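You operate a simulated robot arm through the tools that you are given. There is no shell and no other tool. Be economical: measure what you need, move in short steps, check, and stop when the job is done.

The job below is to be done with a simulated two-armed robot. You get a single attempt, and the scene is never put back.

TASK
Take the lid off the tank and lay it down on the seat top. Then open the wide drawer under the seat top, take the wooden scoop from there and put it on top of the trivet and shut the top again. Then fetch the red lint roller and set it on the sofa arm by the doorway. Then stack the bottle labelled "35.0" from the low wardrobe shelf on top of the bottle marked "33.0". Keep to this order.

It is judged by the outcome, as a careful person would: the job done as asked, and still so three seconds after it is handed in. It fails if anything else is knocked over, pushed out of place, dropped, spilled or broken. Lids that push on must go on centred and level and be pressed home; caps that screw on are set level and turned clockwise until they are tight.

THE ROBOT
Two 7-joint arms with two-finger parallel grippers on one trunk, on a base that drives. Base frame: it is fixed to the floor where the robot stands at the start and does not move with it; the origin is under the middle of the robot, x ahead of it, y to its left, z up. Lengths are in m, angles in rad, forces in N, time in s.
The left shoulder is at the start at [0.05, 0.187, 0.935], the right one opposite. With the tool pointing down near the work surface each hand reaches from about 0.1 to 0.5 m from the robot's upright axis, wherever it stands, measured 20 degrees to its own side. Places, roughly: red lint roller [-1.25, 2.75, 0.75]; sofa arm by the doorway [-3.1, -0.2, 0.7]; square orange bottle, square purple bottle, square [-5.25, 2, 0.5]; trivet (15x15x4 cm) [-1.5, 2.8, 0.8]; wide drawer under the seat top [0.5, 0.3, 0.3]; wooden scoop (16x6x11 cm) [0.4, 0.4, 0.3]. Payload 3.43 kg a hand.
The TCP of each hand is the grasp point between the finger pads, 0.03 m short of the fingertips. In the tool frame z runs along the fingers and y along their closing line. Largest opening 0.094 m; finger width 0.028, thickness 0.01; the body of the gripper, 0.05 by 0.096 m, starts 0.055 m behind the TCP.
Orientation is that of the tool frame in the base frame, as a unit quaternion [x, y, z, w]. With the fingers straight down and closing along the base's y, the tool's x points along the base's -x, its y along +y and its z along -z.

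THE INTERFACE
- The arms move only by the tool move_arm. It takes "left_motion", "right_motion" or both (then of equal length, played together; a hand with none holds still); each is text: rows parted by semicolons, each of 7 numbers parted by spaces: the shift along the tool's x, y, z in m, then the turn, a rotation vector about the tool's x, y, z in rad, then the opening, from 0 (shut) to 1 (fully open). In form: x y z rx ry rz grip; .... A call has 1 to 8 rows; each row is the pose to reach, as a shift and turn from the pose commanded when the call began, along the tool's axes at that moment. Each row takes 0.2 s and may step no farther than 0.05 m and 0.15 rad from the row before; otherwise, or with a gripper value out of range, the whole call is refused. Where a pose cannot be reached the arm comes as near as it can. A force on the tool above 40 N (or 10 N above the force at the start of the call, whichever is more), or a blocked arm, ends the call early, and 0.2 s more pass. The fingers move at their own pace (about 0.153 m/s each) and stop on an object; they squeeze with about 43 N. The grip force told is the motor's: it shows also when the fingers shut on nothing. Time passes only in rows, and 0.2 s behind the last, so rows that repeat a pose let the fingers close. It gives the time, the measured TCP pose, the force on the tool (base axes), the opening and the grip force at its end, in the units of the frame above (readings bear some noise), with the torque about the TCP (base axes, N m) and any sound that the robot's microphone picked up.
- Cameras (640 x 400 px; columns grow to the right, rows downward): "scene" is now at [0.1173, 0.0389, 1.0728]; the picture's right is [0.57, -0.82, 0.00], its down [-0.66, -0.45, -0.61] and it looks along [0.50, 0.34, -0.80] (base axes); focal length 238 px, centre (320, 200). "left" rides on the left gripper at [0.076, -0.014, -0.102] in its tool frame; the picture's right is [0.18, 0.98, 0.00], its down [-0.75, 0.14, -0.64] and it looks along [-0.63, 0.12, 0.77] (tool axes); focal length 243 px, centre (320, 200). "right" rides on the right gripper at [0.076, 0.014, -0.102] in its tool frame; the picture's right is [-0.18, 0.98, 0.00], its down [-0.75, -0.14, -0.64] and it looks along [-0.63, -0.12, 0.77] (tool axes); focal length 243 px, centre (320, 200). There is no depth. A picture from a camera that has moved, and an enlarged one, comes with that camera's place and axes in the base frame and with its lens.
- capture(camera): a new picture of that camera. The clock stands still meanwhile.
- lift_body(by): slides the trunk up (or, below 0, down) by that many m; the arms and the scene camera ride with it, the base frame stays. It gives what a move gives, with no picture.
- drive_base(legs): drives the robot by 1 to 6 legs, each [ahead, left, turn to the left] in m, m and rad, along the robot's own axes; the way and the turn of a leg run together, so that a leg with both is an arc; at most 1.5 m and 3.142 rad a leg. The arms and the cameras ride along, it lands a little off, and it stops where it bumps. It gives what a move gives.
- turn_head(pan, tilt): turns the head with the scene camera to pan (to the left, within 1.396 rad either way) and tilt (down, from -0.506 to 1.204), counted from straight ahead of the robot. It gives what a move gives.
- close_up(camera, box): a new picture of the part [left, top, right, bottom] of that camera's present view, enlarged. The clock stands still meanwhile.
- close_job(): hands the job in; it is judged then, once.

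Go step by step. Nothing tells you exact positions but the pictures and the camera data: compare them with the known pose of the tool, close in by small moves and look again before you grip or let go. The budget is 165 turns and 122 pictures, counting those below and the enlarged ones. Unless the task says otherwise, let go and move clear before handing in.

The tools are called after "Request:" by a JSON object that holds its "name" and its "arguments". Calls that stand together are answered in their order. move_arm: Moves the arms, as the interface text tells. Its arguments: {"type":"object","properties":{"left_motion":{"type":"string"},"right_motion":{"type":"string"}},"required":[]} The other tools are called the same way: lift_body (by) slides the trunk up or down; drive_base (legs) drives the base; turn_head (pan, tilt) turns the head that bears the scene camera; capture (camera) takes a picture; close_up (camera, box) takes an enlarged picture of a part of a camera's view; close_job () hands the job in.

At the start:

```text
time_s: 0.0
left_tool_pos: [0.2908, 0.356, 0.8208]
left_orientation: [0.0, 1.0, 0.0, 0.0]
left_wrist_force: [0.1, 0.2, -0.5]
left_wrist_torque: [0.01, 0.0, 0.01]
left_finger_gap: 0.0941
left_grasp_force: 0.0
right_tool_pos: [0.404, 0.0072, 0.8664]
right_orientation: [0.0, 1.0, 0.0, 0.0]
right_wrist_force: [0.3, -1.2, 0.8]
right_wrist_torque: [0.05, 0.0, -0.01]
right_finger_gap: 0.0941
right_grasp_force: 0.0
trunk travel left (down, up): [-0.15, 0.282]
robot x, y, heading: [0.0001, -0.0003, -0.002]
head pan, tilt: [0.602, 0.922]
```

scene: 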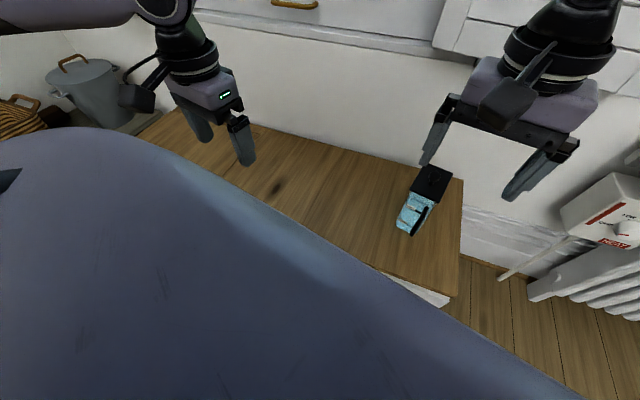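
right: 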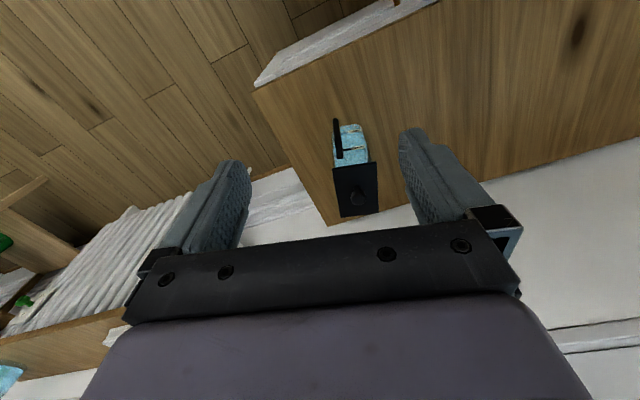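
left: 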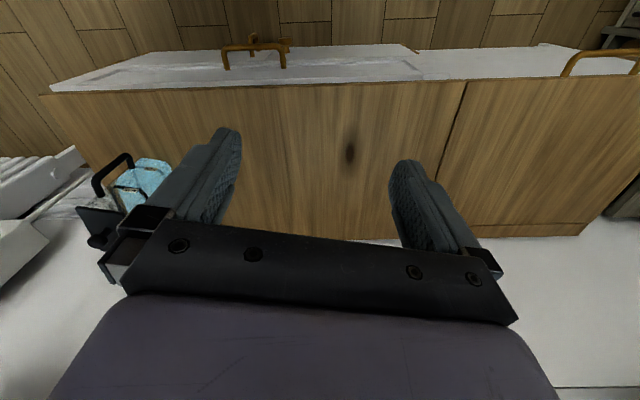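

I see a wooden seat top with a small blue tank with a black lid at its right end; a handle shows on the drawer front. I'll look closer first.

Request:
{"name": "close_up", "arguments": {"camera": "scene", "box": [360, 130, 500, 260]}}

Request:
{"name": "close_up", "arguments": {"camera": "left", "box": [40, 20, 640, 260]}}

Request:
{"name": "close_up", "arguments": {"camera": "right", "box": [300, 90, 420, 230]}}

```text
3.08 times, centred on (430, 195) of scene
camera zoom: at [0.1173, 0.0389, 1.0728], right [0.57, -0.82, 0.0], down [-0.66, -0.45, -0.61], along [0.5, 0.34, -0.8], focal length 731 px, centre (-18, 215)
```

zoom: 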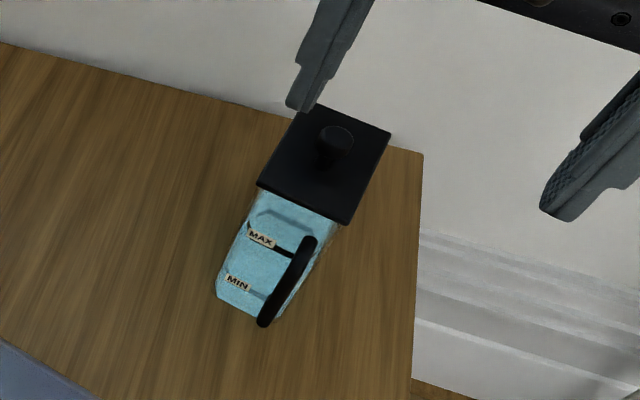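

```text
1.07 times, centred on (340, 140) of left
camera zoom: at [0.2137, 0.3409, 0.9233], right [-0.18, 0.98, 0.0], down [0.75, 0.14, 0.64], along [0.63, 0.12, -0.77], focal length 259 px, centre (299, 264)
```

zoom: 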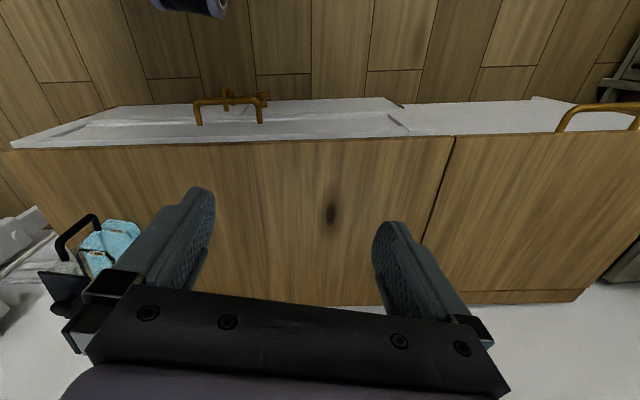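

```text
2.86 times, centred on (360, 160) of right
camera zoom: at [0.3275, 0.021, 0.9683], right [0.18, 0.98, 0.0], down [0.75, -0.14, 0.64], along [0.63, -0.12, -0.77], focal length 693 px, centre (206, 314)
```

zoom: 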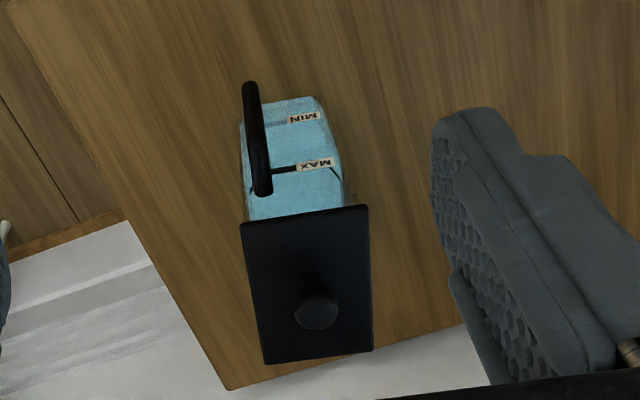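

The lid knob triangulates to about (0.578, 0.034, 0.67), so the seat top is nearer z = 0.47 with its front edge at x = 0.44. I'll bring the right hand over the knob, well clear, and look again.

Request:
{"name": "move_arm", "arguments": {"right_motion": "-0.04 0.007 0.016 0 0 0 1; -0.08 0.014 0.032 0 0 0 1; -0.12 0.02 0.05 0 0 0 1; -0.16 0.027 0.066 0 0 0 1"}}

Request:
{"name": "capture", "arguments": {"camera": "right"}}

Request:
{"name": "capture", "arguments": {"camera": "scene"}}

```text
time_s: 1.0
left_tool_pos: [0.2913, 0.3559, 0.8212]
left_orientation: [0.0, 1.0, 0.001, 0.0]
left_wrist_force: [0.4, -0.9, 0.5]
left_wrist_torque: [0.0, 0.07, 0.0]
left_finger_gap: 0.0941
left_grasp_force: 0.0
right_tool_pos: [0.5626, 0.0255, 0.8012]
right_orientation: [0.005, 1.0, 0.0, 0.001]
right_wrist_force: [0.9, -0.4, -0.7]
right_wrist_torque: [0.07, 0.05, -0.01]
right_finger_gap: 0.0939
right_grasp_force: 0.0
right hand out of reach, approached as far as the arm can: row 4
trunk travel left (down, up): [-0.15, 0.282]
robot x, y, heading: [0.0003, 0.0004, 0.002]
head pan, tilt: [0.602, 0.922]
```

```text
115 pictures are left
camera right: at [0.487, 0.0409, 0.9022], right [0.19, 0.98, 0.0], down [0.75, -0.15, 0.64], along [0.63, -0.12, -0.77], focal length 243 px, centre (320, 200)
```

right: 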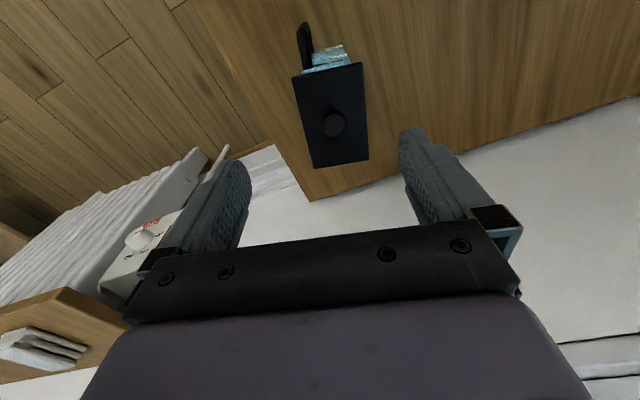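

```text
114 pictures are left
camera scene: at [0.1178, 0.038, 1.0728], right [0.57, -0.82, 0.0], down [-0.66, -0.45, -0.61], along [0.5, 0.34, -0.8], focal length 238 px, centre (320, 200)
```

scene: 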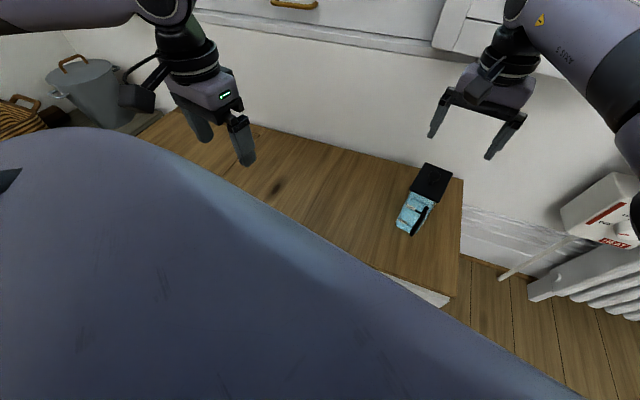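

Knob refined to about (0.585, 0.035, 0.66); it is at the edge of reach, so I'll check the clearance in front of the base before driving nearer.

Request:
{"name": "turn_head", "arguments": {"pan": 0.0, "tilt": 1.2}}

Request:
{"name": "capture", "arguments": {"camera": "scene"}}

Request:
{"name": "capture", "arguments": {"camera": "left"}}

```text
time_s: 2.0
left_tool_pos: [0.2914, 0.3568, 0.8213]
left_orientation: [0.001, 1.0, 0.0, 0.0]
left_wrist_force: [0.2, -0.2, -0.1]
left_wrist_torque: [0.03, -0.01, -0.03]
left_finger_gap: 0.0939
left_grasp_force: 0.0
right_tool_pos: [0.5597, 0.0281, 0.7983]
right_orientation: [0.002, 1.0, 0.0, 0.001]
right_wrist_force: [0.1, 0.5, -0.7]
right_wrist_torque: [0.02, 0.0, -0.03]
right_finger_gap: 0.0942
right_grasp_force: 0.1
trunk travel left (down, up): [-0.15, 0.282]
robot x, y, heading: [0.0005, -0.0002, -0.003]
head pan, tilt: [0.0, 1.201]
```

```text
113 pictures are left
camera scene: at [0.1119, -0.0032, 1.0546], right [0.0, -1.0, 0.0], down [-0.93, 0.0, -0.36], along [0.36, 0.0, -0.93], focal length 238 px, centre (320, 200)
```

scene: 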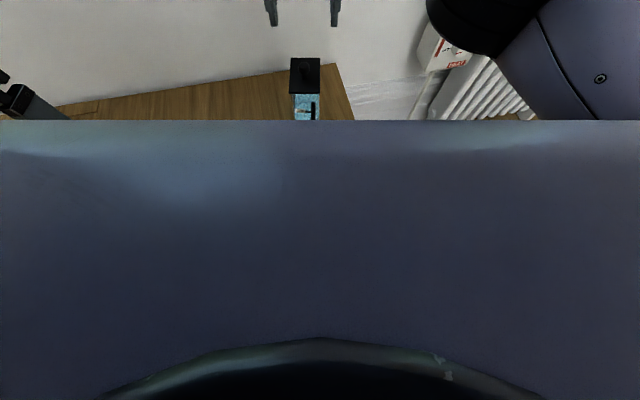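

```text
112 pictures are left
camera left: at [0.2137, 0.3409, 0.9233], right [-0.18, 0.98, 0.0], down [0.75, 0.14, 0.64], along [0.63, 0.12, -0.77], focal length 243 px, centre (320, 200)
```

left: 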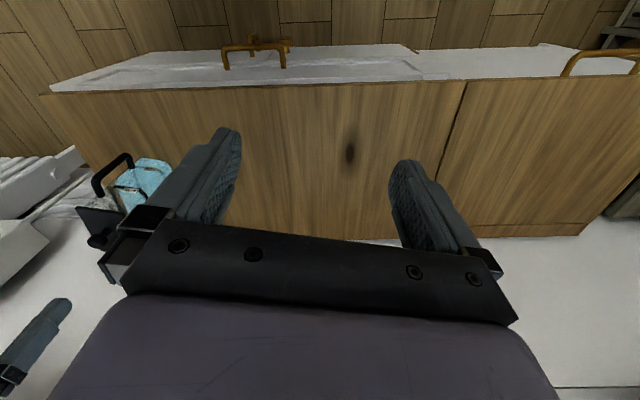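

The bench is turned about 0.21 rad relative to me (front edge from (0.435,-0.126) to (0.217,0.90)), about 0.40 m ahead. I'll square up to it and go a little closer.

Request:
{"name": "drive_base", "arguments": {"legs": [[0, 0, 0.21], [0.07, 0, 0]]}}

Request:
{"name": "capture", "arguments": {"camera": "right"}}

Request:
{"name": "capture", "arguments": {"camera": "left"}}

```text
time_s: 3.8
left_tool_pos: [0.2508, 0.4172, 0.8202]
left_orientation: [-0.108, 0.994, 0.0, 0.0]
left_wrist_force: [0.2, 0.2, -0.1]
left_wrist_torque: [0.0, 0.0, -0.01]
left_finger_gap: 0.094
left_grasp_force: 0.0
right_tool_pos: [0.5867, 0.1533, 0.8007]
right_orientation: [-0.1, 0.995, 0.0, -0.001]
right_wrist_force: [-0.2, -0.1, 0.1]
right_wrist_torque: [-0.01, 0.01, -0.03]
right_finger_gap: 0.0941
right_grasp_force: 0.1
trunk travel left (down, up): [-0.15, 0.282]
robot x, y, heading: [0.0374, 0.0101, 0.214]
head pan, tilt: [0.0, 1.201]
stopped in leg 2: the robot was blocked; the commanded pose is now the measured one
```

```text
111 pictures are left
camera right: at [0.5095, 0.1507, 0.9024], right [-0.02, 1.0, 0.0], down [0.77, 0.01, 0.64], along [0.64, 0.01, -0.77], focal length 243 px, centre (320, 200)
```

right: 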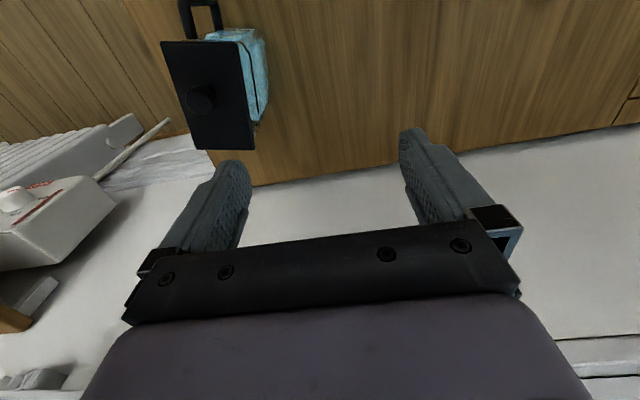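

```text
110 pictures are left
camera left: at [0.1781, 0.3865, 0.9231], right [-0.39, 0.92, 0.0], down [0.71, 0.3, 0.64], along [0.59, 0.25, -0.77], focal length 243 px, centre (320, 200)
```

left: 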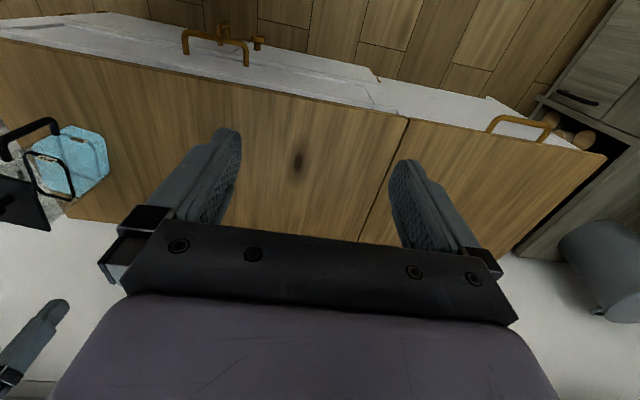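

The base touched something and stopped; heading is now square with the bench. I'll back off 1 cm and move the right hand above the knob at about (0.592, 0.037).

Request:
{"name": "drive_base", "arguments": {"legs": [[-0.01, 0, 0]]}}

Request:
{"name": "move_arm", "arguments": {"right_motion": "0.002 -0.04 0.02 0 0 0 0.7; 0.005 -0.08 0.04 0 0 0 0.6; 0.008 -0.115 0.07 0 0 0 0.55; 0.008 -0.115 0.09 0 0 0 0.55"}}

Request:
{"name": "capture", "arguments": {"camera": "right"}}

Request:
{"name": "capture", "arguments": {"camera": "left"}}

Request:
{"name": "close_up", "arguments": {"camera": "scene", "box": [240, 0, 400, 100]}}

```text
time_s: 4.6
left_tool_pos: [0.2412, 0.4156, 0.8209]
left_orientation: [-0.106, 0.994, 0.0, 0.0]
left_wrist_force: [-0.2, 1.0, 0.3]
left_wrist_torque: [-0.02, -0.02, 0.0]
left_finger_gap: 0.0943
left_grasp_force: 0.1
right_tool_pos: [0.5776, 0.1501, 0.8002]
right_orientation: [-0.101, 0.995, 0.002, 0.0]
right_wrist_force: [0.0, -0.3, -0.1]
right_wrist_torque: [0.01, 0.0, -0.02]
right_finger_gap: 0.0939
right_grasp_force: 0.1
trunk travel left (down, up): [-0.15, 0.282]
robot x, y, heading: [0.032, 0.0047, 0.215]
head pan, tilt: [0.0, 1.201]
```

```text
time_s: 5.6
left_tool_pos: [0.2415, 0.4147, 0.8202]
left_orientation: [-0.108, 0.994, 0.0, 0.0]
left_wrist_force: [0.3, -0.1, -0.8]
left_wrist_torque: [0.01, -0.03, -0.03]
left_finger_gap: 0.094
left_grasp_force: 0.1
right_tool_pos: [0.593, 0.0392, 0.7097]
right_orientation: [-0.1, 0.995, 0.001, 0.0]
right_wrist_force: [0.7, 0.3, -0.8]
right_wrist_torque: [-0.01, -0.01, 0.01]
right_finger_gap: 0.0515
right_grasp_force: 0.1
trunk travel left (down, up): [-0.15, 0.282]
robot x, y, heading: [0.0318, 0.0055, 0.213]
head pan, tilt: [0.0, 1.201]
```

```text
109 pictures are left
camera right: at [0.5149, 0.0374, 0.8123], right [-0.02, 1.0, 0.0], down [0.77, 0.01, 0.64], along [0.64, 0.01, -0.77], focal length 243 px, centre (320, 200)
```

right: 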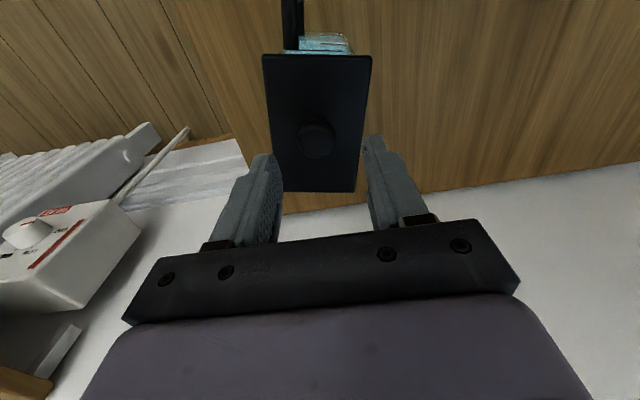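

```text
108 pictures are left
camera left: at [0.1684, 0.3844, 0.9232], right [-0.39, 0.92, 0.0], down [0.71, 0.3, 0.64], along [0.59, 0.25, -0.77], focal length 243 px, centre (320, 200)
```

left: 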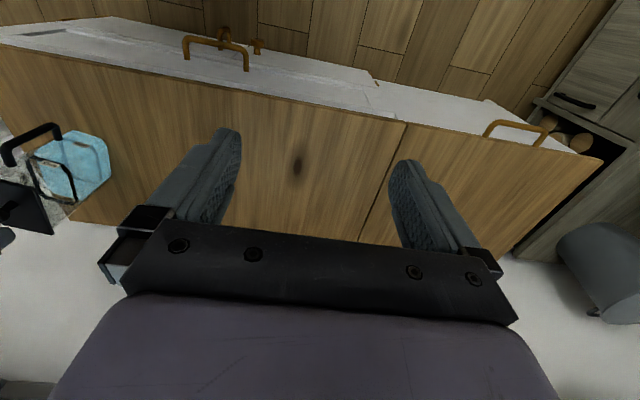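

```text
4.00 times, centred on (320, 50) of scene
camera zoom: at [0.1412, 0.0266, 1.0546], right [0.21, -0.98, 0.0], down [-0.91, -0.2, -0.36], along [0.35, 0.08, -0.93], focal length 950 px, centre (320, 800)
```

zoom: 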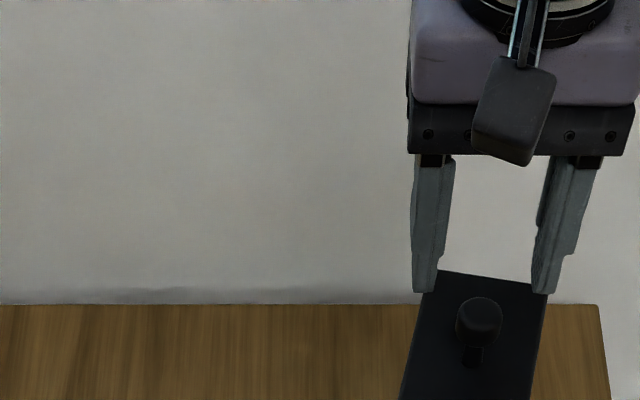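

The knob is a mushroom on a stem, centre near (0.586, 0.036, 0.661), lid top at about 0.631. I'll lower so the fingertips straddle the knob just above the lid, and grip.

Request:
{"name": "move_arm", "arguments": {"right_motion": "0.0065 -0.0017 0.02 0 0 0 0.55; 0.0065 -0.0017 0.039 0 0 0 0.55; 0.0065 -0.0017 0.039 0 0 0 0.2; 0.0065 -0.0017 0.039 0 0 0 0.1; 0.0065 -0.0017 0.039 0 0 0 0.1"}}

Request:
{"name": "close_up", "arguments": {"camera": "scene", "box": [240, 0, 400, 100]}}

```text
time_s: 6.8
left_tool_pos: [0.2413, 0.4151, 0.8205]
left_orientation: [-0.107, 0.994, -0.001, 0.0]
left_wrist_force: [0.5, -0.4, 0.1]
left_wrist_torque: [-0.01, -0.01, 0.03]
left_finger_gap: 0.094
left_grasp_force: 0.0
right_tool_pos: [0.5859, 0.0356, 0.6697]
right_orientation: [-0.1, 0.995, 0.001, -0.001]
right_wrist_force: [-0.6, 0.5, -0.1]
right_wrist_torque: [0.01, 0.02, 0.0]
right_finger_gap: 0.0231
right_grasp_force: 43.3
trunk travel left (down, up): [-0.15, 0.282]
robot x, y, heading: [0.0324, 0.0039, 0.208]
head pan, tilt: [0.0, 1.201]
heard: snap
```

```text
4.00 times, centred on (320, 50) of scene
camera zoom: at [0.1412, 0.0267, 1.0545], right [0.21, -0.98, 0.0], down [-0.91, -0.2, -0.36], along [0.35, 0.08, -0.93], focal length 950 px, centre (320, 800)
```

zoom: 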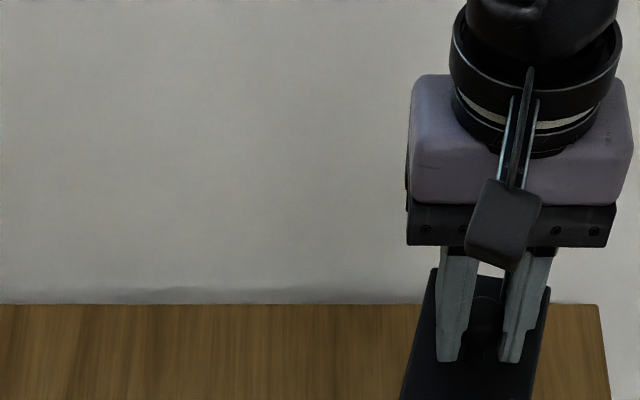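

The knob is gripped (gap 0.023). Now a slow straight lift.

Request:
{"name": "move_arm", "arguments": {"right_motion": "0 0 -0.005 0 0 0 0.1; 0 0 -0.012 0 0 0 0.1; 0 0 -0.025 0 0 0 0.1; 0 0 -0.045 0 0 0 0.1"}}

Request:
{"name": "capture", "arguments": {"camera": "left"}}

Request:
{"name": "capture", "arguments": {"camera": "right"}}

```text
time_s: 7.8
left_tool_pos: [0.2413, 0.4146, 0.8201]
left_orientation: [-0.107, 0.994, 0.0, 0.0]
left_wrist_force: [1.1, -0.4, 0.5]
left_wrist_torque: [0.02, -0.01, -0.01]
left_finger_gap: 0.0938
left_grasp_force: 0.0
right_tool_pos: [0.5842, 0.0328, 0.7166]
right_orientation: [-0.1, 0.995, 0.001, 0.0]
right_wrist_force: [0.1, 0.1, -0.6]
right_wrist_torque: [0.0, 0.04, -0.02]
right_finger_gap: 0.0229
right_grasp_force: 43.0
trunk travel left (down, up): [-0.15, 0.282]
robot x, y, heading: [0.0288, 0.0041, 0.213]
head pan, tilt: [0.0, 1.201]
```

```text
105 pictures are left
camera left: at [0.1684, 0.3844, 0.9231], right [-0.39, 0.92, 0.0], down [0.71, 0.3, 0.64], along [0.59, 0.25, -0.77], focal length 243 px, centre (320, 200)
```

left: 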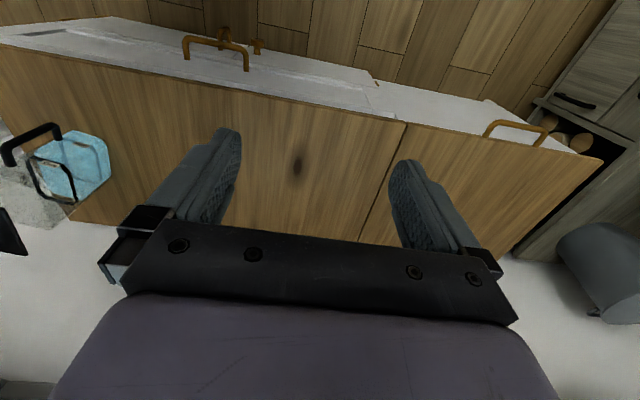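

```text
104 pictures are left
camera right: at [0.508, 0.0319, 0.819], right [-0.02, 1.0, 0.0], down [0.77, 0.01, 0.64], along [0.64, 0.01, -0.77], focal length 243 px, centre (320, 200)
```

right: 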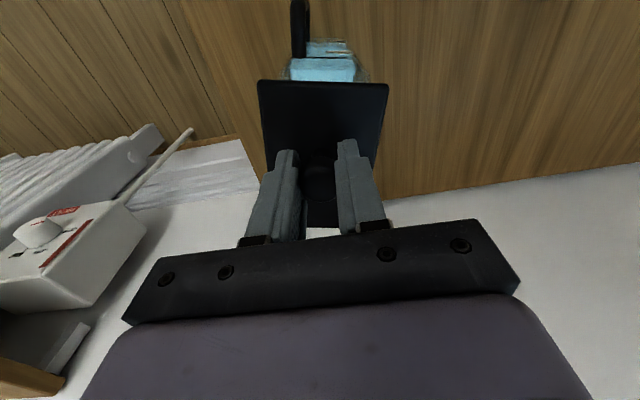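

The lid came free and the tank stayed put. I'll carry the lid to clear seat area around (0.526, 0.216) and start lowering.

Request:
{"name": "move_arm", "arguments": {"right_motion": "0 0.02 -0.02 0 0 0 0.1; 0.005 0.065 -0.02 0 0 0 0.1; 0.01 0.11 -0.02 0 0 0 0.1; 0.02 0.15 0 0 0 0 0.1; 0.02 0.19 0.02 0 0 0 0.1; 0.02 0.191 0.06 0 0 0 0.1; 0.02 0.191 0.10 0 0 0 0.1; 0.02 0.191 0.14 0 0 0 0.1"}}

Request:
{"name": "capture", "arguments": {"camera": "left"}}

Request:
{"name": "capture", "arguments": {"camera": "right"}}

```text
time_s: 9.8
left_tool_pos: [0.2404, 0.414, 0.8207]
left_orientation: [-0.108, 0.994, 0.0, 0.0]
left_wrist_force: [0.6, 0.2, 1.1]
left_wrist_torque: [0.0, -0.04, 0.01]
left_finger_gap: 0.094
left_grasp_force: 0.1
right_tool_pos: [0.5516, 0.1692, 0.6505]
right_orientation: [-0.072, 0.997, -0.001, 0.008]
right_wrist_force: [-0.1, 0.5, -0.5]
right_wrist_torque: [0.01, 0.0, -0.03]
right_finger_gap: 0.023
right_grasp_force: 42.6
right hand out of reach, approached as far as the arm can: row 5, 6, 7, 8
trunk travel left (down, up): [-0.15, 0.282]
robot x, y, heading: [0.0287, 0.0041, 0.21]
head pan, tilt: [0.0, 1.201]
stopped in row 8 (right hand): the arm was blocked; the commanded pose is now the measured one
```

```text
103 pictures are left
camera left: at [0.1685, 0.3844, 0.9232], right [-0.39, 0.92, 0.0], down [0.71, 0.3, 0.64], along [0.59, 0.25, -0.77], focal length 243 px, centre (320, 200)
```

left: 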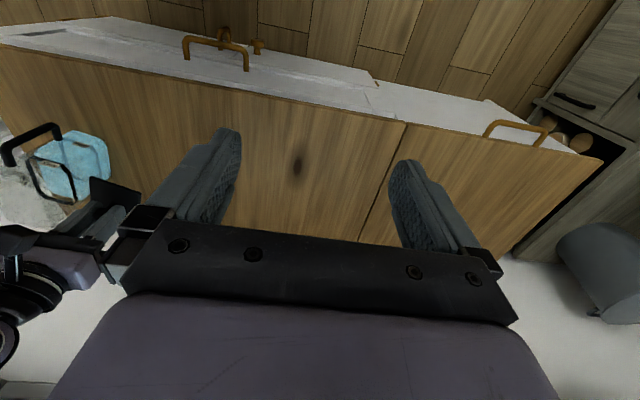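

```text
102 pictures are left
camera right: at [0.4725, 0.1721, 0.7513], right [0.04, 1.0, 0.0], down [0.76, -0.03, 0.65], along [0.65, -0.03, -0.76], focal length 243 px, centre (320, 200)
```

right: 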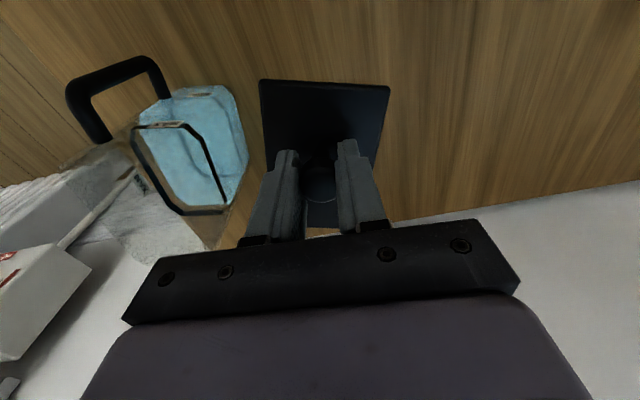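

The arm is at its reach limit there. I'll pull the lid nearer and then lower the trunk for reach.

Request:
{"name": "move_arm", "arguments": {"right_motion": "0.02 -0.004 0 0 0.008 0 0.1; 0.04 -0.008 0 0 0.016 0 0.1; 0.056 -0.008 0 0 0.016 0 0.1"}}

Request:
{"name": "lift_body", "arguments": {"by": -0.09}}

Request:
{"name": "capture", "arguments": {"camera": "left"}}

Request:
{"name": "capture", "arguments": {"camera": "right"}}

```text
time_s: 10.6
left_tool_pos: [0.2407, 0.4147, 0.8209]
left_orientation: [-0.107, 0.994, 0.0, 0.0]
left_wrist_force: [-0.2, -0.5, -0.6]
left_wrist_torque: [0.03, 0.02, -0.01]
left_finger_gap: 0.0941
left_grasp_force: 0.1
right_tool_pos: [0.4949, 0.1557, 0.6507]
right_orientation: [-0.074, 0.997, 0.0, -0.001]
right_wrist_force: [0.4, -0.5, -0.5]
right_wrist_torque: [0.02, -0.01, -0.03]
right_finger_gap: 0.0227
right_grasp_force: 43.0
trunk travel left (down, up): [-0.15, 0.282]
robot x, y, heading: [0.0348, 0.0046, 0.212]
head pan, tilt: [0.0, 1.201]
```

```text
time_s: 11.8
left_tool_pos: [0.241, 0.4157, 0.7301]
left_orientation: [-0.107, 0.994, -0.001, 0.0]
left_wrist_force: [-0.1, -0.8, 0.0]
left_wrist_torque: [0.01, 0.02, 0.01]
left_finger_gap: 0.0942
left_grasp_force: 0.0
right_tool_pos: [0.4945, 0.1559, 0.5599]
right_orientation: [-0.074, 0.997, 0.0, -0.001]
right_wrist_force: [-0.2, -0.1, -0.4]
right_wrist_torque: [0.01, 0.02, 0.0]
right_finger_gap: 0.023
right_grasp_force: 43.0
trunk travel left (down, up): [-0.06, 0.372]
robot x, y, heading: [0.0304, 0.0042, 0.217]
head pan, tilt: [0.0, 1.201]
```

```text
101 pictures are left
camera left: at [0.1684, 0.3844, 0.8332], right [-0.39, 0.92, 0.0], down [0.71, 0.3, 0.64], along [0.59, 0.25, -0.77], focal length 243 px, centre (320, 200)
```

left: 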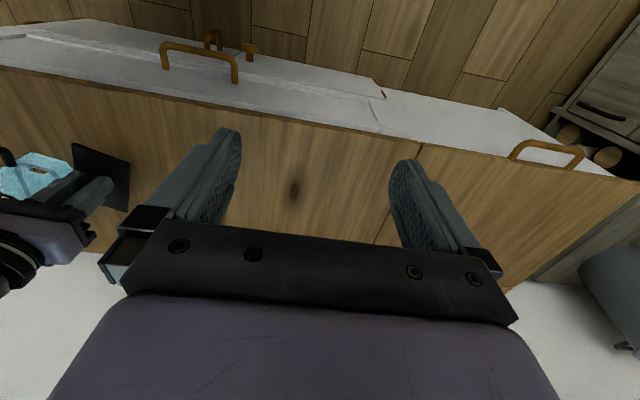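

```text
100 pictures are left
camera right: at [0.4174, 0.1588, 0.6628], right [0.04, 1.0, 0.0], down [0.77, -0.03, 0.64], along [0.64, -0.02, -0.77], focal length 243 px, centre (320, 200)
```

right: 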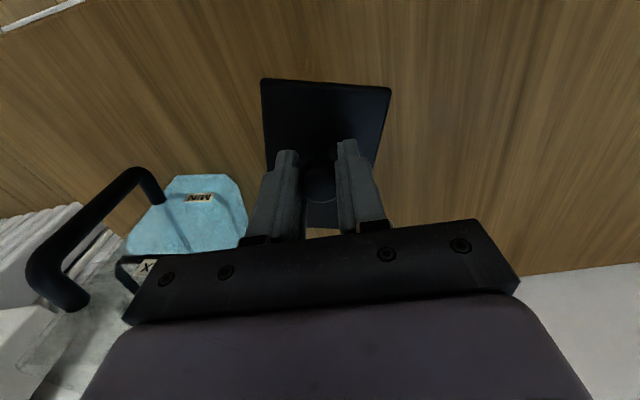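

Now lowering the lid in small steps, watching the force.

Request:
{"name": "move_arm", "arguments": {"right_motion": "0 0 0.015 0 0 0 0.1; 0 0 0.03 0 0 0 0.1; 0 0 0.036 0 0 0 0.1; 0 0 0.041 0 0 0 0.1"}}

Request:
{"name": "capture", "arguments": {"camera": "left"}}

```text
time_s: 12.8
left_tool_pos: [0.2406, 0.4155, 0.7309]
left_orientation: [-0.107, 0.994, 0.001, 0.0]
left_wrist_force: [0.5, -0.3, 0.3]
left_wrist_torque: [0.03, 0.03, 0.02]
left_finger_gap: 0.094
left_grasp_force: 0.0
right_tool_pos: [0.4966, 0.1553, 0.5198]
right_orientation: [-0.074, 0.997, -0.001, -0.001]
right_wrist_force: [0.1, -0.3, -0.5]
right_wrist_torque: [0.01, 0.01, -0.01]
right_finger_gap: 0.023
right_grasp_force: 43.5
trunk travel left (down, up): [-0.06, 0.372]
robot x, y, heading: [0.0298, 0.0083, 0.211]
head pan, tilt: [0.0, 1.201]
```

```text
99 pictures are left
camera left: at [0.1684, 0.3845, 0.8331], right [-0.39, 0.92, 0.0], down [0.71, 0.3, 0.64], along [0.59, 0.25, -0.77], focal length 243 px, centre (320, 200)
```

left: 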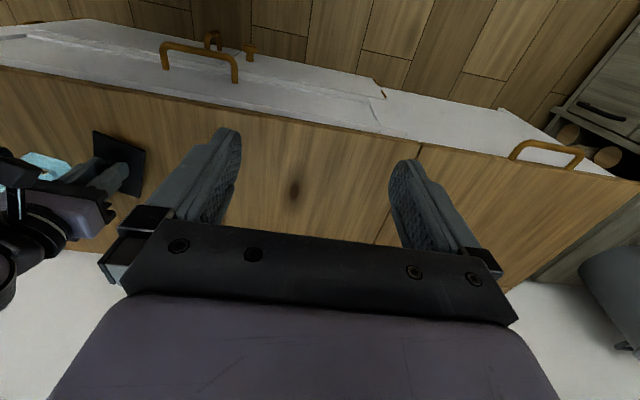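

No contact yet; continuing in 3 mm steps.

Request:
{"name": "move_arm", "arguments": {"right_motion": "0 0 0.004 0 0 0 0.1; 0 0 0.008 0 0 0 0.1; 0 0 0.011 0 0 0 0.1; 0 0 0.014 0 0 0 0.1"}}

```text
time_s: 13.8
left_tool_pos: [0.2404, 0.4158, 0.7314]
left_orientation: [-0.107, 0.994, 0.0, 0.0]
left_wrist_force: [-0.5, -0.2, 0.1]
left_wrist_torque: [-0.01, 0.0, -0.02]
left_finger_gap: 0.0939
left_grasp_force: 0.2
right_tool_pos: [0.4935, 0.1567, 0.505]
right_orientation: [-0.074, 0.997, -0.001, -0.001]
right_wrist_force: [-0.6, 0.3, -1.1]
right_wrist_torque: [0.0, -0.02, 0.04]
right_finger_gap: 0.023
right_grasp_force: 42.4
trunk travel left (down, up): [-0.06, 0.372]
robot x, y, heading: [0.0318, 0.0098, 0.211]
head pan, tilt: [0.0, 1.201]
```

Request:
{"name": "move_arm", "arguments": {"right_motion": "0 0 0.003 0 0 0 0.1; 0 0 0.006 0 0 0 0.1; 0 0 0.009 0 0 0 0.1"}}

Request:
{"name": "capture", "arguments": {"camera": "left"}}

Request:
{"name": "capture", "arguments": {"camera": "right"}}

```text
time_s: 14.5
left_tool_pos: [0.2399, 0.4137, 0.7311]
left_orientation: [-0.108, 0.994, 0.001, 0.0]
left_wrist_force: [0.1, 0.4, 0.1]
left_wrist_torque: [0.03, -0.02, 0.0]
left_finger_gap: 0.0941
left_grasp_force: 0.0
right_tool_pos: [0.4945, 0.1569, 0.505]
right_orientation: [-0.075, 0.997, 0.001, 0.0]
right_wrist_force: [-2.5, -4.5, 16.7]
right_wrist_torque: [-0.16, 0.2, 0.04]
right_finger_gap: 0.0229
right_grasp_force: 42.8
trunk travel left (down, up): [-0.06, 0.372]
robot x, y, heading: [0.0349, 0.0056, 0.214]
head pan, tilt: [0.0, 1.201]
stopped in row 3 (right hand): the force on the tool passed its limit (the readings are from after the stop); the commanded pose is now the measured one
```

```text
98 pictures are left
camera left: at [0.1677, 0.3838, 0.8336], right [-0.39, 0.92, 0.0], down [0.71, 0.3, 0.64], along [0.59, 0.25, -0.77], focal length 243 px, centre (320, 200)
```

left: 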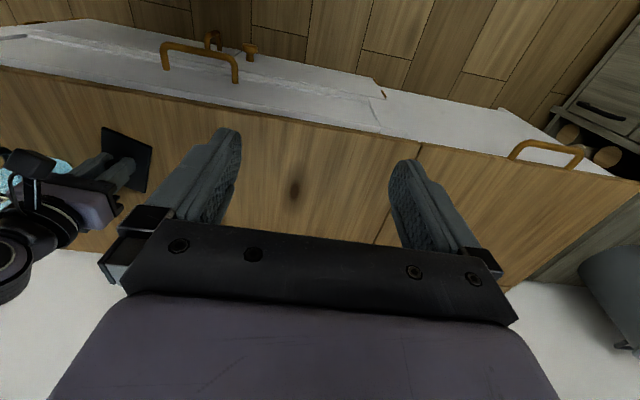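

```text
97 pictures are left
camera right: at [0.4176, 0.1597, 0.6064], right [0.04, 1.0, 0.0], down [0.77, -0.03, 0.64], along [0.64, -0.02, -0.77], focal length 243 px, centre (320, 200)
```

right: 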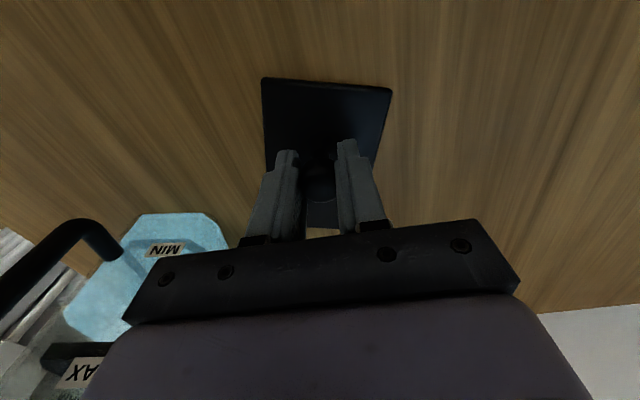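

The lid touched down (16 N). I'll release and rise straight up.

Request:
{"name": "move_arm", "arguments": {"right_motion": "0 0 0 0 0 0 0.35; 0 0 0 0 0 0 0.6; 0 0 0 0 0 0 0.6; 0 0 -0.03 0 0 0 0.6; 0 0 -0.07 0 0 0 0.6; 0 0 -0.11 0 0 0 0.6; 0 0 -0.15 0 0 0 0.6"}}

Request:
{"name": "capture", "arguments": {"camera": "right"}}

Request:
{"name": "capture", "arguments": {"camera": "left"}}

```text
time_s: 16.1
left_tool_pos: [0.2408, 0.4157, 0.7303]
left_orientation: [-0.106, 0.994, 0.001, 0.0]
left_wrist_force: [1.2, 0.4, -0.9]
left_wrist_torque: [0.02, 0.03, 0.02]
left_finger_gap: 0.0941
left_grasp_force: 0.1
right_tool_pos: [0.4936, 0.1546, 0.6522]
right_orientation: [-0.074, 0.997, 0.001, -0.001]
right_wrist_force: [-1.0, -0.4, -0.3]
right_wrist_torque: [0.01, 0.0, 0.03]
right_finger_gap: 0.0562
right_grasp_force: 0.0
trunk travel left (down, up): [-0.06, 0.372]
robot x, y, heading: [0.0335, 0.0051, 0.214]
head pan, tilt: [0.0, 1.201]
```

```text
96 pictures are left
camera right: at [0.4169, 0.1573, 0.7548], right [0.04, 1.0, 0.0], down [0.77, -0.03, 0.64], along [0.64, -0.02, -0.77], focal length 243 px, centre (320, 200)
```

right: 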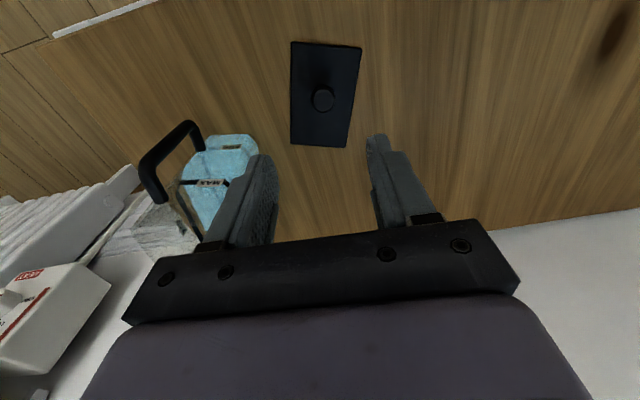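

```text
95 pictures are left
camera left: at [0.1684, 0.3842, 0.8331], right [-0.39, 0.92, 0.0], down [0.71, 0.3, 0.64], along [0.59, 0.25, -0.77], focal length 243 px, centre (320, 200)
```

left: 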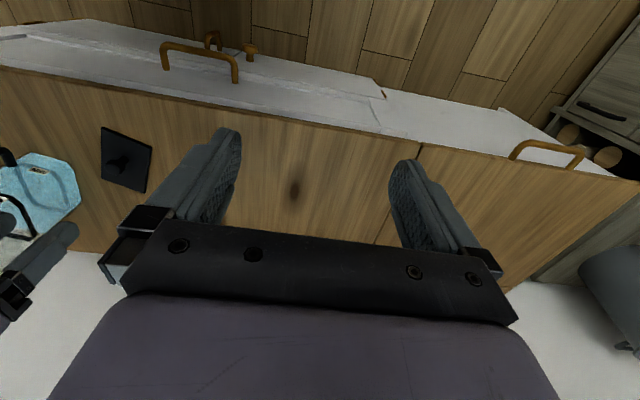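

The lid lies flat on the seat top. Next the drawer: its handle is near (0.29, 0.25, 0.43). I'll back up 0.15 m for room and look at the handle with the left camera.

Request:
{"name": "drive_base", "arguments": {"legs": [[-0.16, 0, 0]]}}

Request:
{"name": "turn_head", "arguments": {"pan": 0.4, "tilt": 0.95}}

Request:
{"name": "capture", "arguments": {"camera": "left"}}

Request:
{"name": "capture", "arguments": {"camera": "scene"}}

Request:
{"name": "capture", "arguments": {"camera": "right"}}

```text
time_s: 17.5
left_tool_pos: [0.0872, 0.3826, 0.731]
left_orientation: [-0.107, 0.994, 0.001, 0.0]
left_wrist_force: [-0.1, 0.6, 0.8]
left_wrist_torque: [-0.02, 0.03, -0.03]
left_finger_gap: 0.0938
left_grasp_force: 0.0
right_tool_pos: [0.3414, 0.1221, 0.6516]
right_orientation: [-0.074, 0.997, 0.0, 0.0]
right_wrist_force: [-1.0, 0.5, -0.1]
right_wrist_torque: [0.01, 0.01, 0.01]
right_finger_gap: 0.0563
right_grasp_force: 0.0
trunk travel left (down, up): [-0.06, 0.372]
robot x, y, heading: [-0.1231, -0.0287, 0.212]
head pan, tilt: [0.0, 1.201]
```

```text
time_s: 18.4
left_tool_pos: [0.0875, 0.3821, 0.7301]
left_orientation: [-0.107, 0.994, 0.0, 0.0]
left_wrist_force: [-0.8, 0.2, -0.4]
left_wrist_torque: [-0.03, -0.03, 0.01]
left_finger_gap: 0.0939
left_grasp_force: 0.0
right_tool_pos: [0.3402, 0.1211, 0.6518]
right_orientation: [-0.073, 0.997, 0.0, 0.0]
right_wrist_force: [0.5, 0.3, 0.6]
right_wrist_torque: [0.03, -0.01, -0.01]
right_finger_gap: 0.0565
right_grasp_force: 0.1
trunk travel left (down, up): [-0.06, 0.372]
robot x, y, heading: [-0.1243, -0.0248, 0.214]
head pan, tilt: [0.4, 0.949]
```

```text
94 pictures are left
camera left: at [0.0153, 0.3511, 0.8332], right [-0.39, 0.92, 0.0], down [0.71, 0.3, 0.64], along [0.59, 0.25, -0.77], focal length 243 px, centre (320, 200)
```

left: 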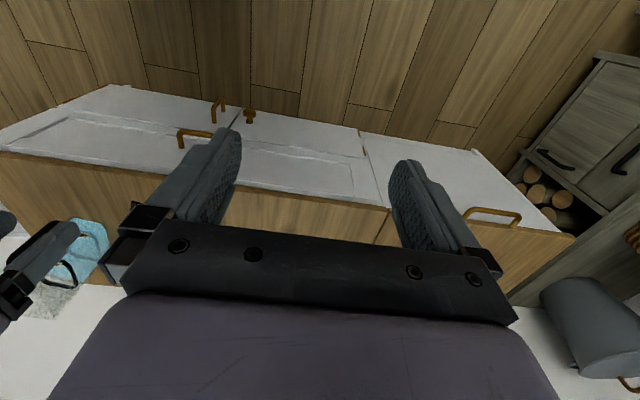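

```text
93 pictures are left
camera scene: at [-0.0071, 0.0233, 0.9807], right [0.57, -0.82, 0.0], down [-0.67, -0.47, -0.58], along [0.48, 0.33, -0.81], focal length 238 px, centre (320, 200)
```

scene: 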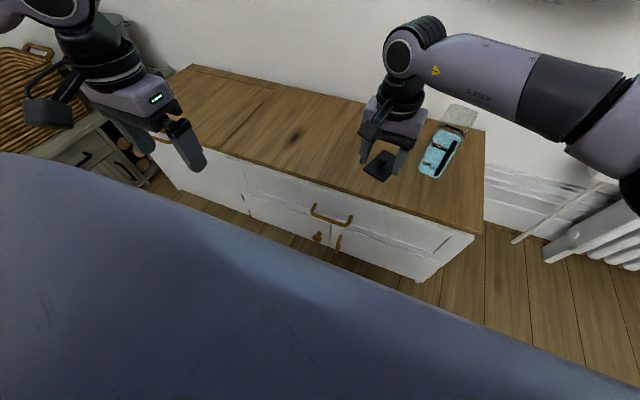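

```text
92 pictures are left
camera right: at [0.264, 0.1242, 0.7543], right [0.04, 1.0, 0.0], down [0.77, -0.03, 0.64], along [0.64, -0.02, -0.77], focal length 243 px, centre (320, 200)
```

right: 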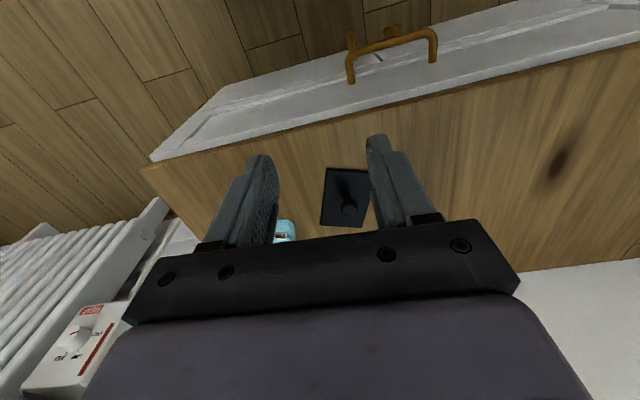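

The bar of the wide drawer's handle triangulates to about (0.311, 0.215, 0.38), ends at y ≈ 0.163 and 0.266. I'll clear the right arm away and turn the left hand a quarter turn so it can close across the bar.

Request:
{"name": "move_arm", "arguments": {"left_motion": "-0.0125 -0.019 0.01 0 0 0.149 1; -0.025 -0.038 0.02 0 0 0.298 1; -0.0375 -0.057 0.03 0 0 0.447 1; -0.05 -0.076 0.04 0 0 0.596 0.8; -0.0625 -0.095 0.05 0 0 0.745 0.6; -0.075 -0.114 0.06 0 0 0.894 0.4; -0.0875 -0.133 0.07 0 0 1.043 0.4; -0.1 -0.15 0.08 0 0 1.192 0.4", "right_motion": "0.019 -0.025 -0.01 0 0 0 0.6; 0.038 -0.05 -0.02 0 0 0 0.6; 0.057 -0.075 -0.03 0 0 0 0.6; 0.076 -0.1 -0.04 0 0 0 0.6; 0.095 -0.125 -0.05 0 0 0 0.6; 0.114 -0.15 -0.06 0 0 0 0.6; 0.133 -0.175 -0.07 0 0 0 0.6; 0.15 -0.2 -0.08 0 0 0 0.6"}}

```text
time_s: 20.2
left_tool_pos: [0.2171, 0.2549, 0.6503]
left_orientation: [0.471, 0.882, 0.0, 0.0]
left_wrist_force: [-1.1, 0.0, -0.6]
left_wrist_torque: [0.01, 0.01, -0.04]
left_finger_gap: 0.0374
left_grasp_force: 0.0
right_tool_pos: [0.2229, -0.0999, 0.7316]
right_orientation: [-0.074, 0.997, 0.0, -0.001]
right_wrist_force: [-0.5, 0.4, 0.2]
right_wrist_torque: [-0.02, -0.04, 0.01]
right_finger_gap: 0.0562
right_grasp_force: 0.2
trunk travel left (down, up): [-0.06, 0.372]
robot x, y, heading: [-0.1236, -0.0282, 0.213]
head pan, tilt: [0.4, 0.949]
```

Request:
{"name": "move_arm", "arguments": {"left_motion": "0 0 0.02 0 0 0.125 0.4; 0 0 0.04 0 0 0.25 0.4; 0 0 0.06 0 0 0.376 0.4"}}

Request:
{"name": "capture", "arguments": {"camera": "left"}}

Request:
{"name": "capture", "arguments": {"camera": "scene"}}

```text
time_s: 21.0
left_tool_pos: [0.2173, 0.2573, 0.5903]
left_orientation: [0.627, 0.779, 0.0, 0.0]
left_wrist_force: [0.3, 0.5, 0.1]
left_wrist_torque: [0.02, -0.01, -0.01]
left_finger_gap: 0.0377
left_grasp_force: 0.0
right_tool_pos: [0.226, -0.0996, 0.7304]
right_orientation: [-0.074, 0.997, 0.0, 0.0]
right_wrist_force: [-0.9, -0.7, 1.2]
right_wrist_torque: [-0.03, 0.04, 0.01]
right_finger_gap: 0.0565
right_grasp_force: 0.1
trunk travel left (down, up): [-0.06, 0.372]
robot x, y, heading: [-0.1217, -0.0266, 0.209]
head pan, tilt: [0.4, 0.949]
```

```text
91 pictures are left
camera left: at [0.1863, 0.3278, 0.6923], right [0.92, 0.39, 0.0], down [0.3, -0.71, 0.64], along [0.25, -0.59, -0.77], focal length 243 px, centre (320, 200)
```

left: 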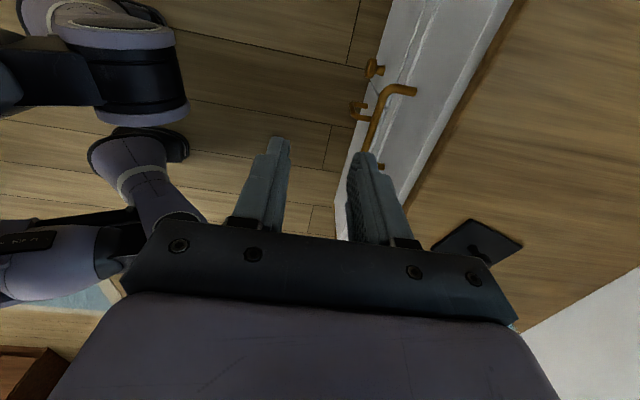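

```text
90 pictures are left
camera scene: at [-0.0072, 0.0233, 0.9808], right [0.58, -0.82, 0.0], down [-0.67, -0.47, -0.58], along [0.48, 0.34, -0.81], focal length 238 px, centre (320, 200)
```

scene: 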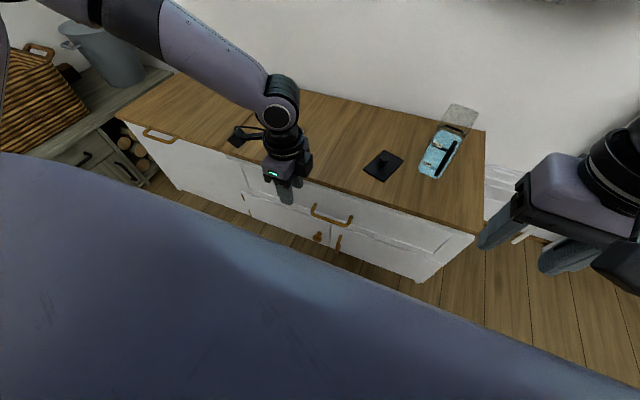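

The bar stands about 3.4 cm off the drawer front. I'll come in above it with a slight tilt and narrow opening.

Request:
{"name": "move_arm", "arguments": {"left_motion": "-0.015 0.02 0.03 -0.1 0 0 0.28; -0.03 0.04 0.06 -0.2 0 0 0.28; -0.045 0.06 0.09 -0.2 0 0 0.28; -0.061 0.0825 0.12 -0.2 0 0 0.28; -0.061 0.0825 0.15 -0.2 0 0 0.28"}}

Request:
{"name": "capture", "arguments": {"camera": "left"}}

Request:
{"name": "close_up", "arguments": {"camera": "scene", "box": [230, 120, 430, 280]}}

```text
time_s: 22.2
left_tool_pos: [0.2487, 0.2835, 0.5433]
left_orientation: [0.623, 0.776, 0.079, 0.063]
left_wrist_force: [0.8, 0.6, 0.1]
left_wrist_torque: [0.01, -0.01, 0.0]
left_finger_gap: 0.026
left_grasp_force: 0.0
left hand out of reach, approached as far as the arm can: row 1, 2, 3, 4, 5
right_tool_pos: [0.2252, -0.1002, 0.7311]
right_orientation: [-0.074, 0.997, 0.0, -0.001]
right_wrist_force: [0.8, -0.1, 0.3]
right_wrist_torque: [0.04, -0.02, 0.0]
right_finger_gap: 0.0565
right_grasp_force: 0.1
trunk travel left (down, up): [-0.06, 0.372]
robot x, y, heading: [-0.1201, -0.0308, 0.214]
head pan, tilt: [0.4, 0.949]
```

```text
89 pictures are left
camera left: at [0.1981, 0.3494, 0.6401], right [0.9, 0.39, 0.2], down [0.17, -0.73, 0.66], along [0.4, -0.56, -0.73], focal length 243 px, centre (320, 200)
```

left: 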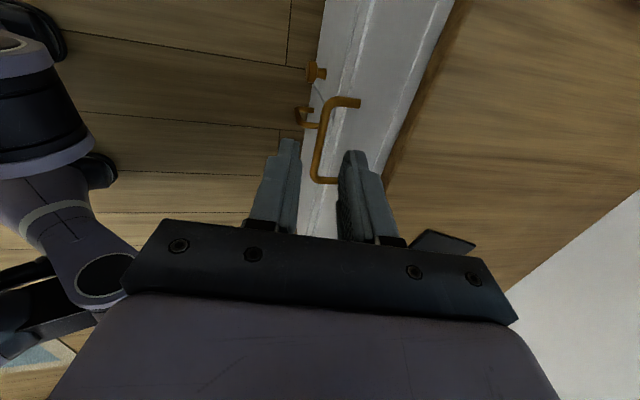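

```text
2.50 times, centred on (330, 200) of scene
camera zoom: at [-0.0072, 0.0233, 0.9807], right [0.58, -0.82, 0.0], down [-0.67, -0.47, -0.58], along [0.48, 0.34, -0.81], focal length 594 px, centre (295, 200)
```

zoom: 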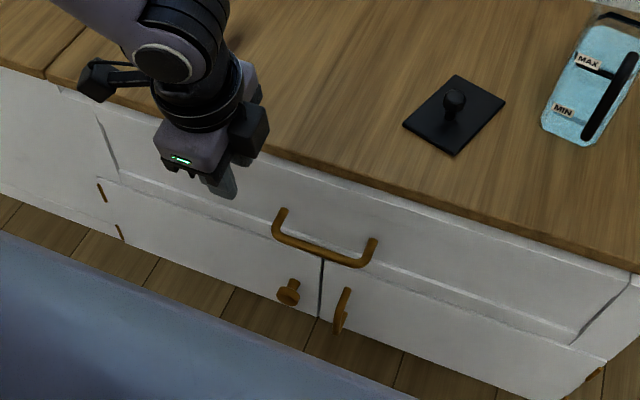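

The pose is beyond reach from here; I'll drive 0.1 m nearer (hand is above seat height, so clear) and re-approach.

Request:
{"name": "drive_base", "arguments": {"legs": [[0.1, 0, 0]]}}

```text
time_s: 23.4
left_tool_pos: [0.3461, 0.3037, 0.5432]
left_orientation: [0.623, 0.776, 0.078, 0.063]
left_wrist_force: [0.0, 0.2, -0.9]
left_wrist_torque: [-0.03, 0.01, 0.02]
left_finger_gap: 0.0264
left_grasp_force: 0.0
right_tool_pos: [0.3217, -0.0798, 0.7313]
right_orientation: [-0.074, 0.997, -0.001, 0.001]
right_wrist_force: [-0.1, 0.0, -0.8]
right_wrist_torque: [0.01, -0.01, 0.03]
right_finger_gap: 0.0564
right_grasp_force: 0.0
trunk travel left (down, up): [-0.06, 0.372]
robot x, y, heading: [-0.0255, -0.0039, 0.214]
head pan, tilt: [0.4, 0.949]
```

Request:
{"name": "move_arm", "arguments": {"left_motion": "0 0 -0.04 0 0 0 0.28; 0 0 -0.08 0 0 0 0.28"}}

```text
time_s: 24.0
left_tool_pos: [0.3309, 0.3005, 0.6221]
left_orientation: [0.624, 0.775, 0.077, 0.063]
left_wrist_force: [0.1, 0.5, -0.5]
left_wrist_torque: [-0.02, 0.0, 0.03]
left_finger_gap: 0.0262
left_grasp_force: 0.0
right_tool_pos: [0.3216, -0.0783, 0.7308]
right_orientation: [-0.073, 0.997, 0.0, -0.001]
right_wrist_force: [0.1, -0.8, 0.2]
right_wrist_torque: [0.02, 0.03, -0.02]
right_finger_gap: 0.0563
right_grasp_force: 0.0
trunk travel left (down, up): [-0.06, 0.372]
robot x, y, heading: [-0.0194, -0.007, 0.215]
head pan, tilt: [0.4, 0.949]
```

Request:
{"name": "move_arm", "arguments": {"left_motion": "-0.03 -0.035 0.02 0 0 0 0.28; -0.055 -0.055 0.05 0 0 0 0.28; -0.079 -0.06 0.09 0 0 0 0.28; -0.079 -0.066 0.13 0 0 0 0.28; -0.079 -0.073 0.17 0 0 0 0.28"}}

Request:
{"name": "capture", "arguments": {"camera": "left"}}

Request:
{"name": "close_up", "arguments": {"camera": "scene", "box": [230, 120, 430, 280]}}

```text
refused: row 1 steps farther than a row can; nothing moved
```

```text
87 pictures are left
camera left: at [0.2808, 0.3666, 0.7193], right [0.9, 0.39, 0.19], down [0.17, -0.73, 0.66], along [0.4, -0.56, -0.73], focal length 243 px, centre (320, 200)
```

left: 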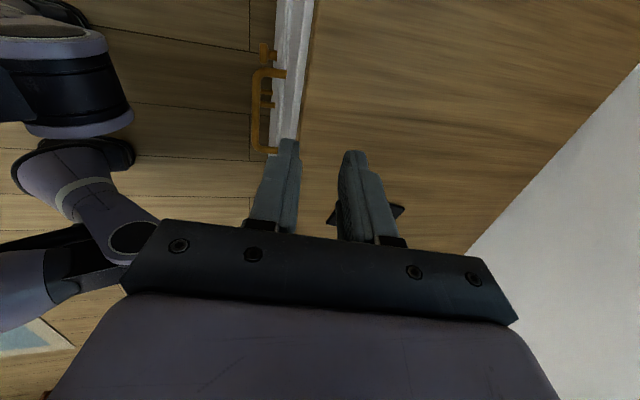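

```text
2.50 times, centred on (330, 200) of scene
camera zoom: at [0.0897, 0.0442, 0.9807], right [0.57, -0.82, 0.0], down [-0.67, -0.47, -0.58], along [0.48, 0.33, -0.81], focal length 594 px, centre (295, 200)
```

zoom: 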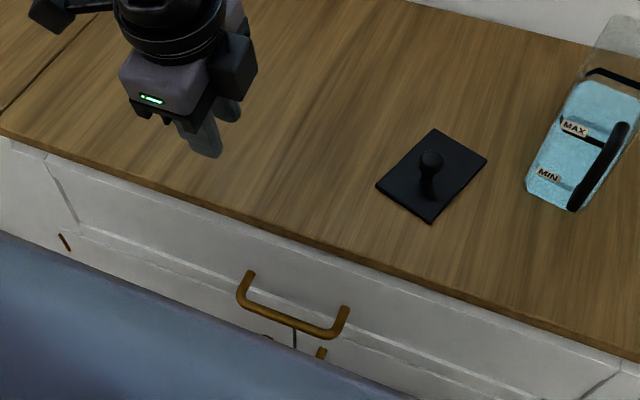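

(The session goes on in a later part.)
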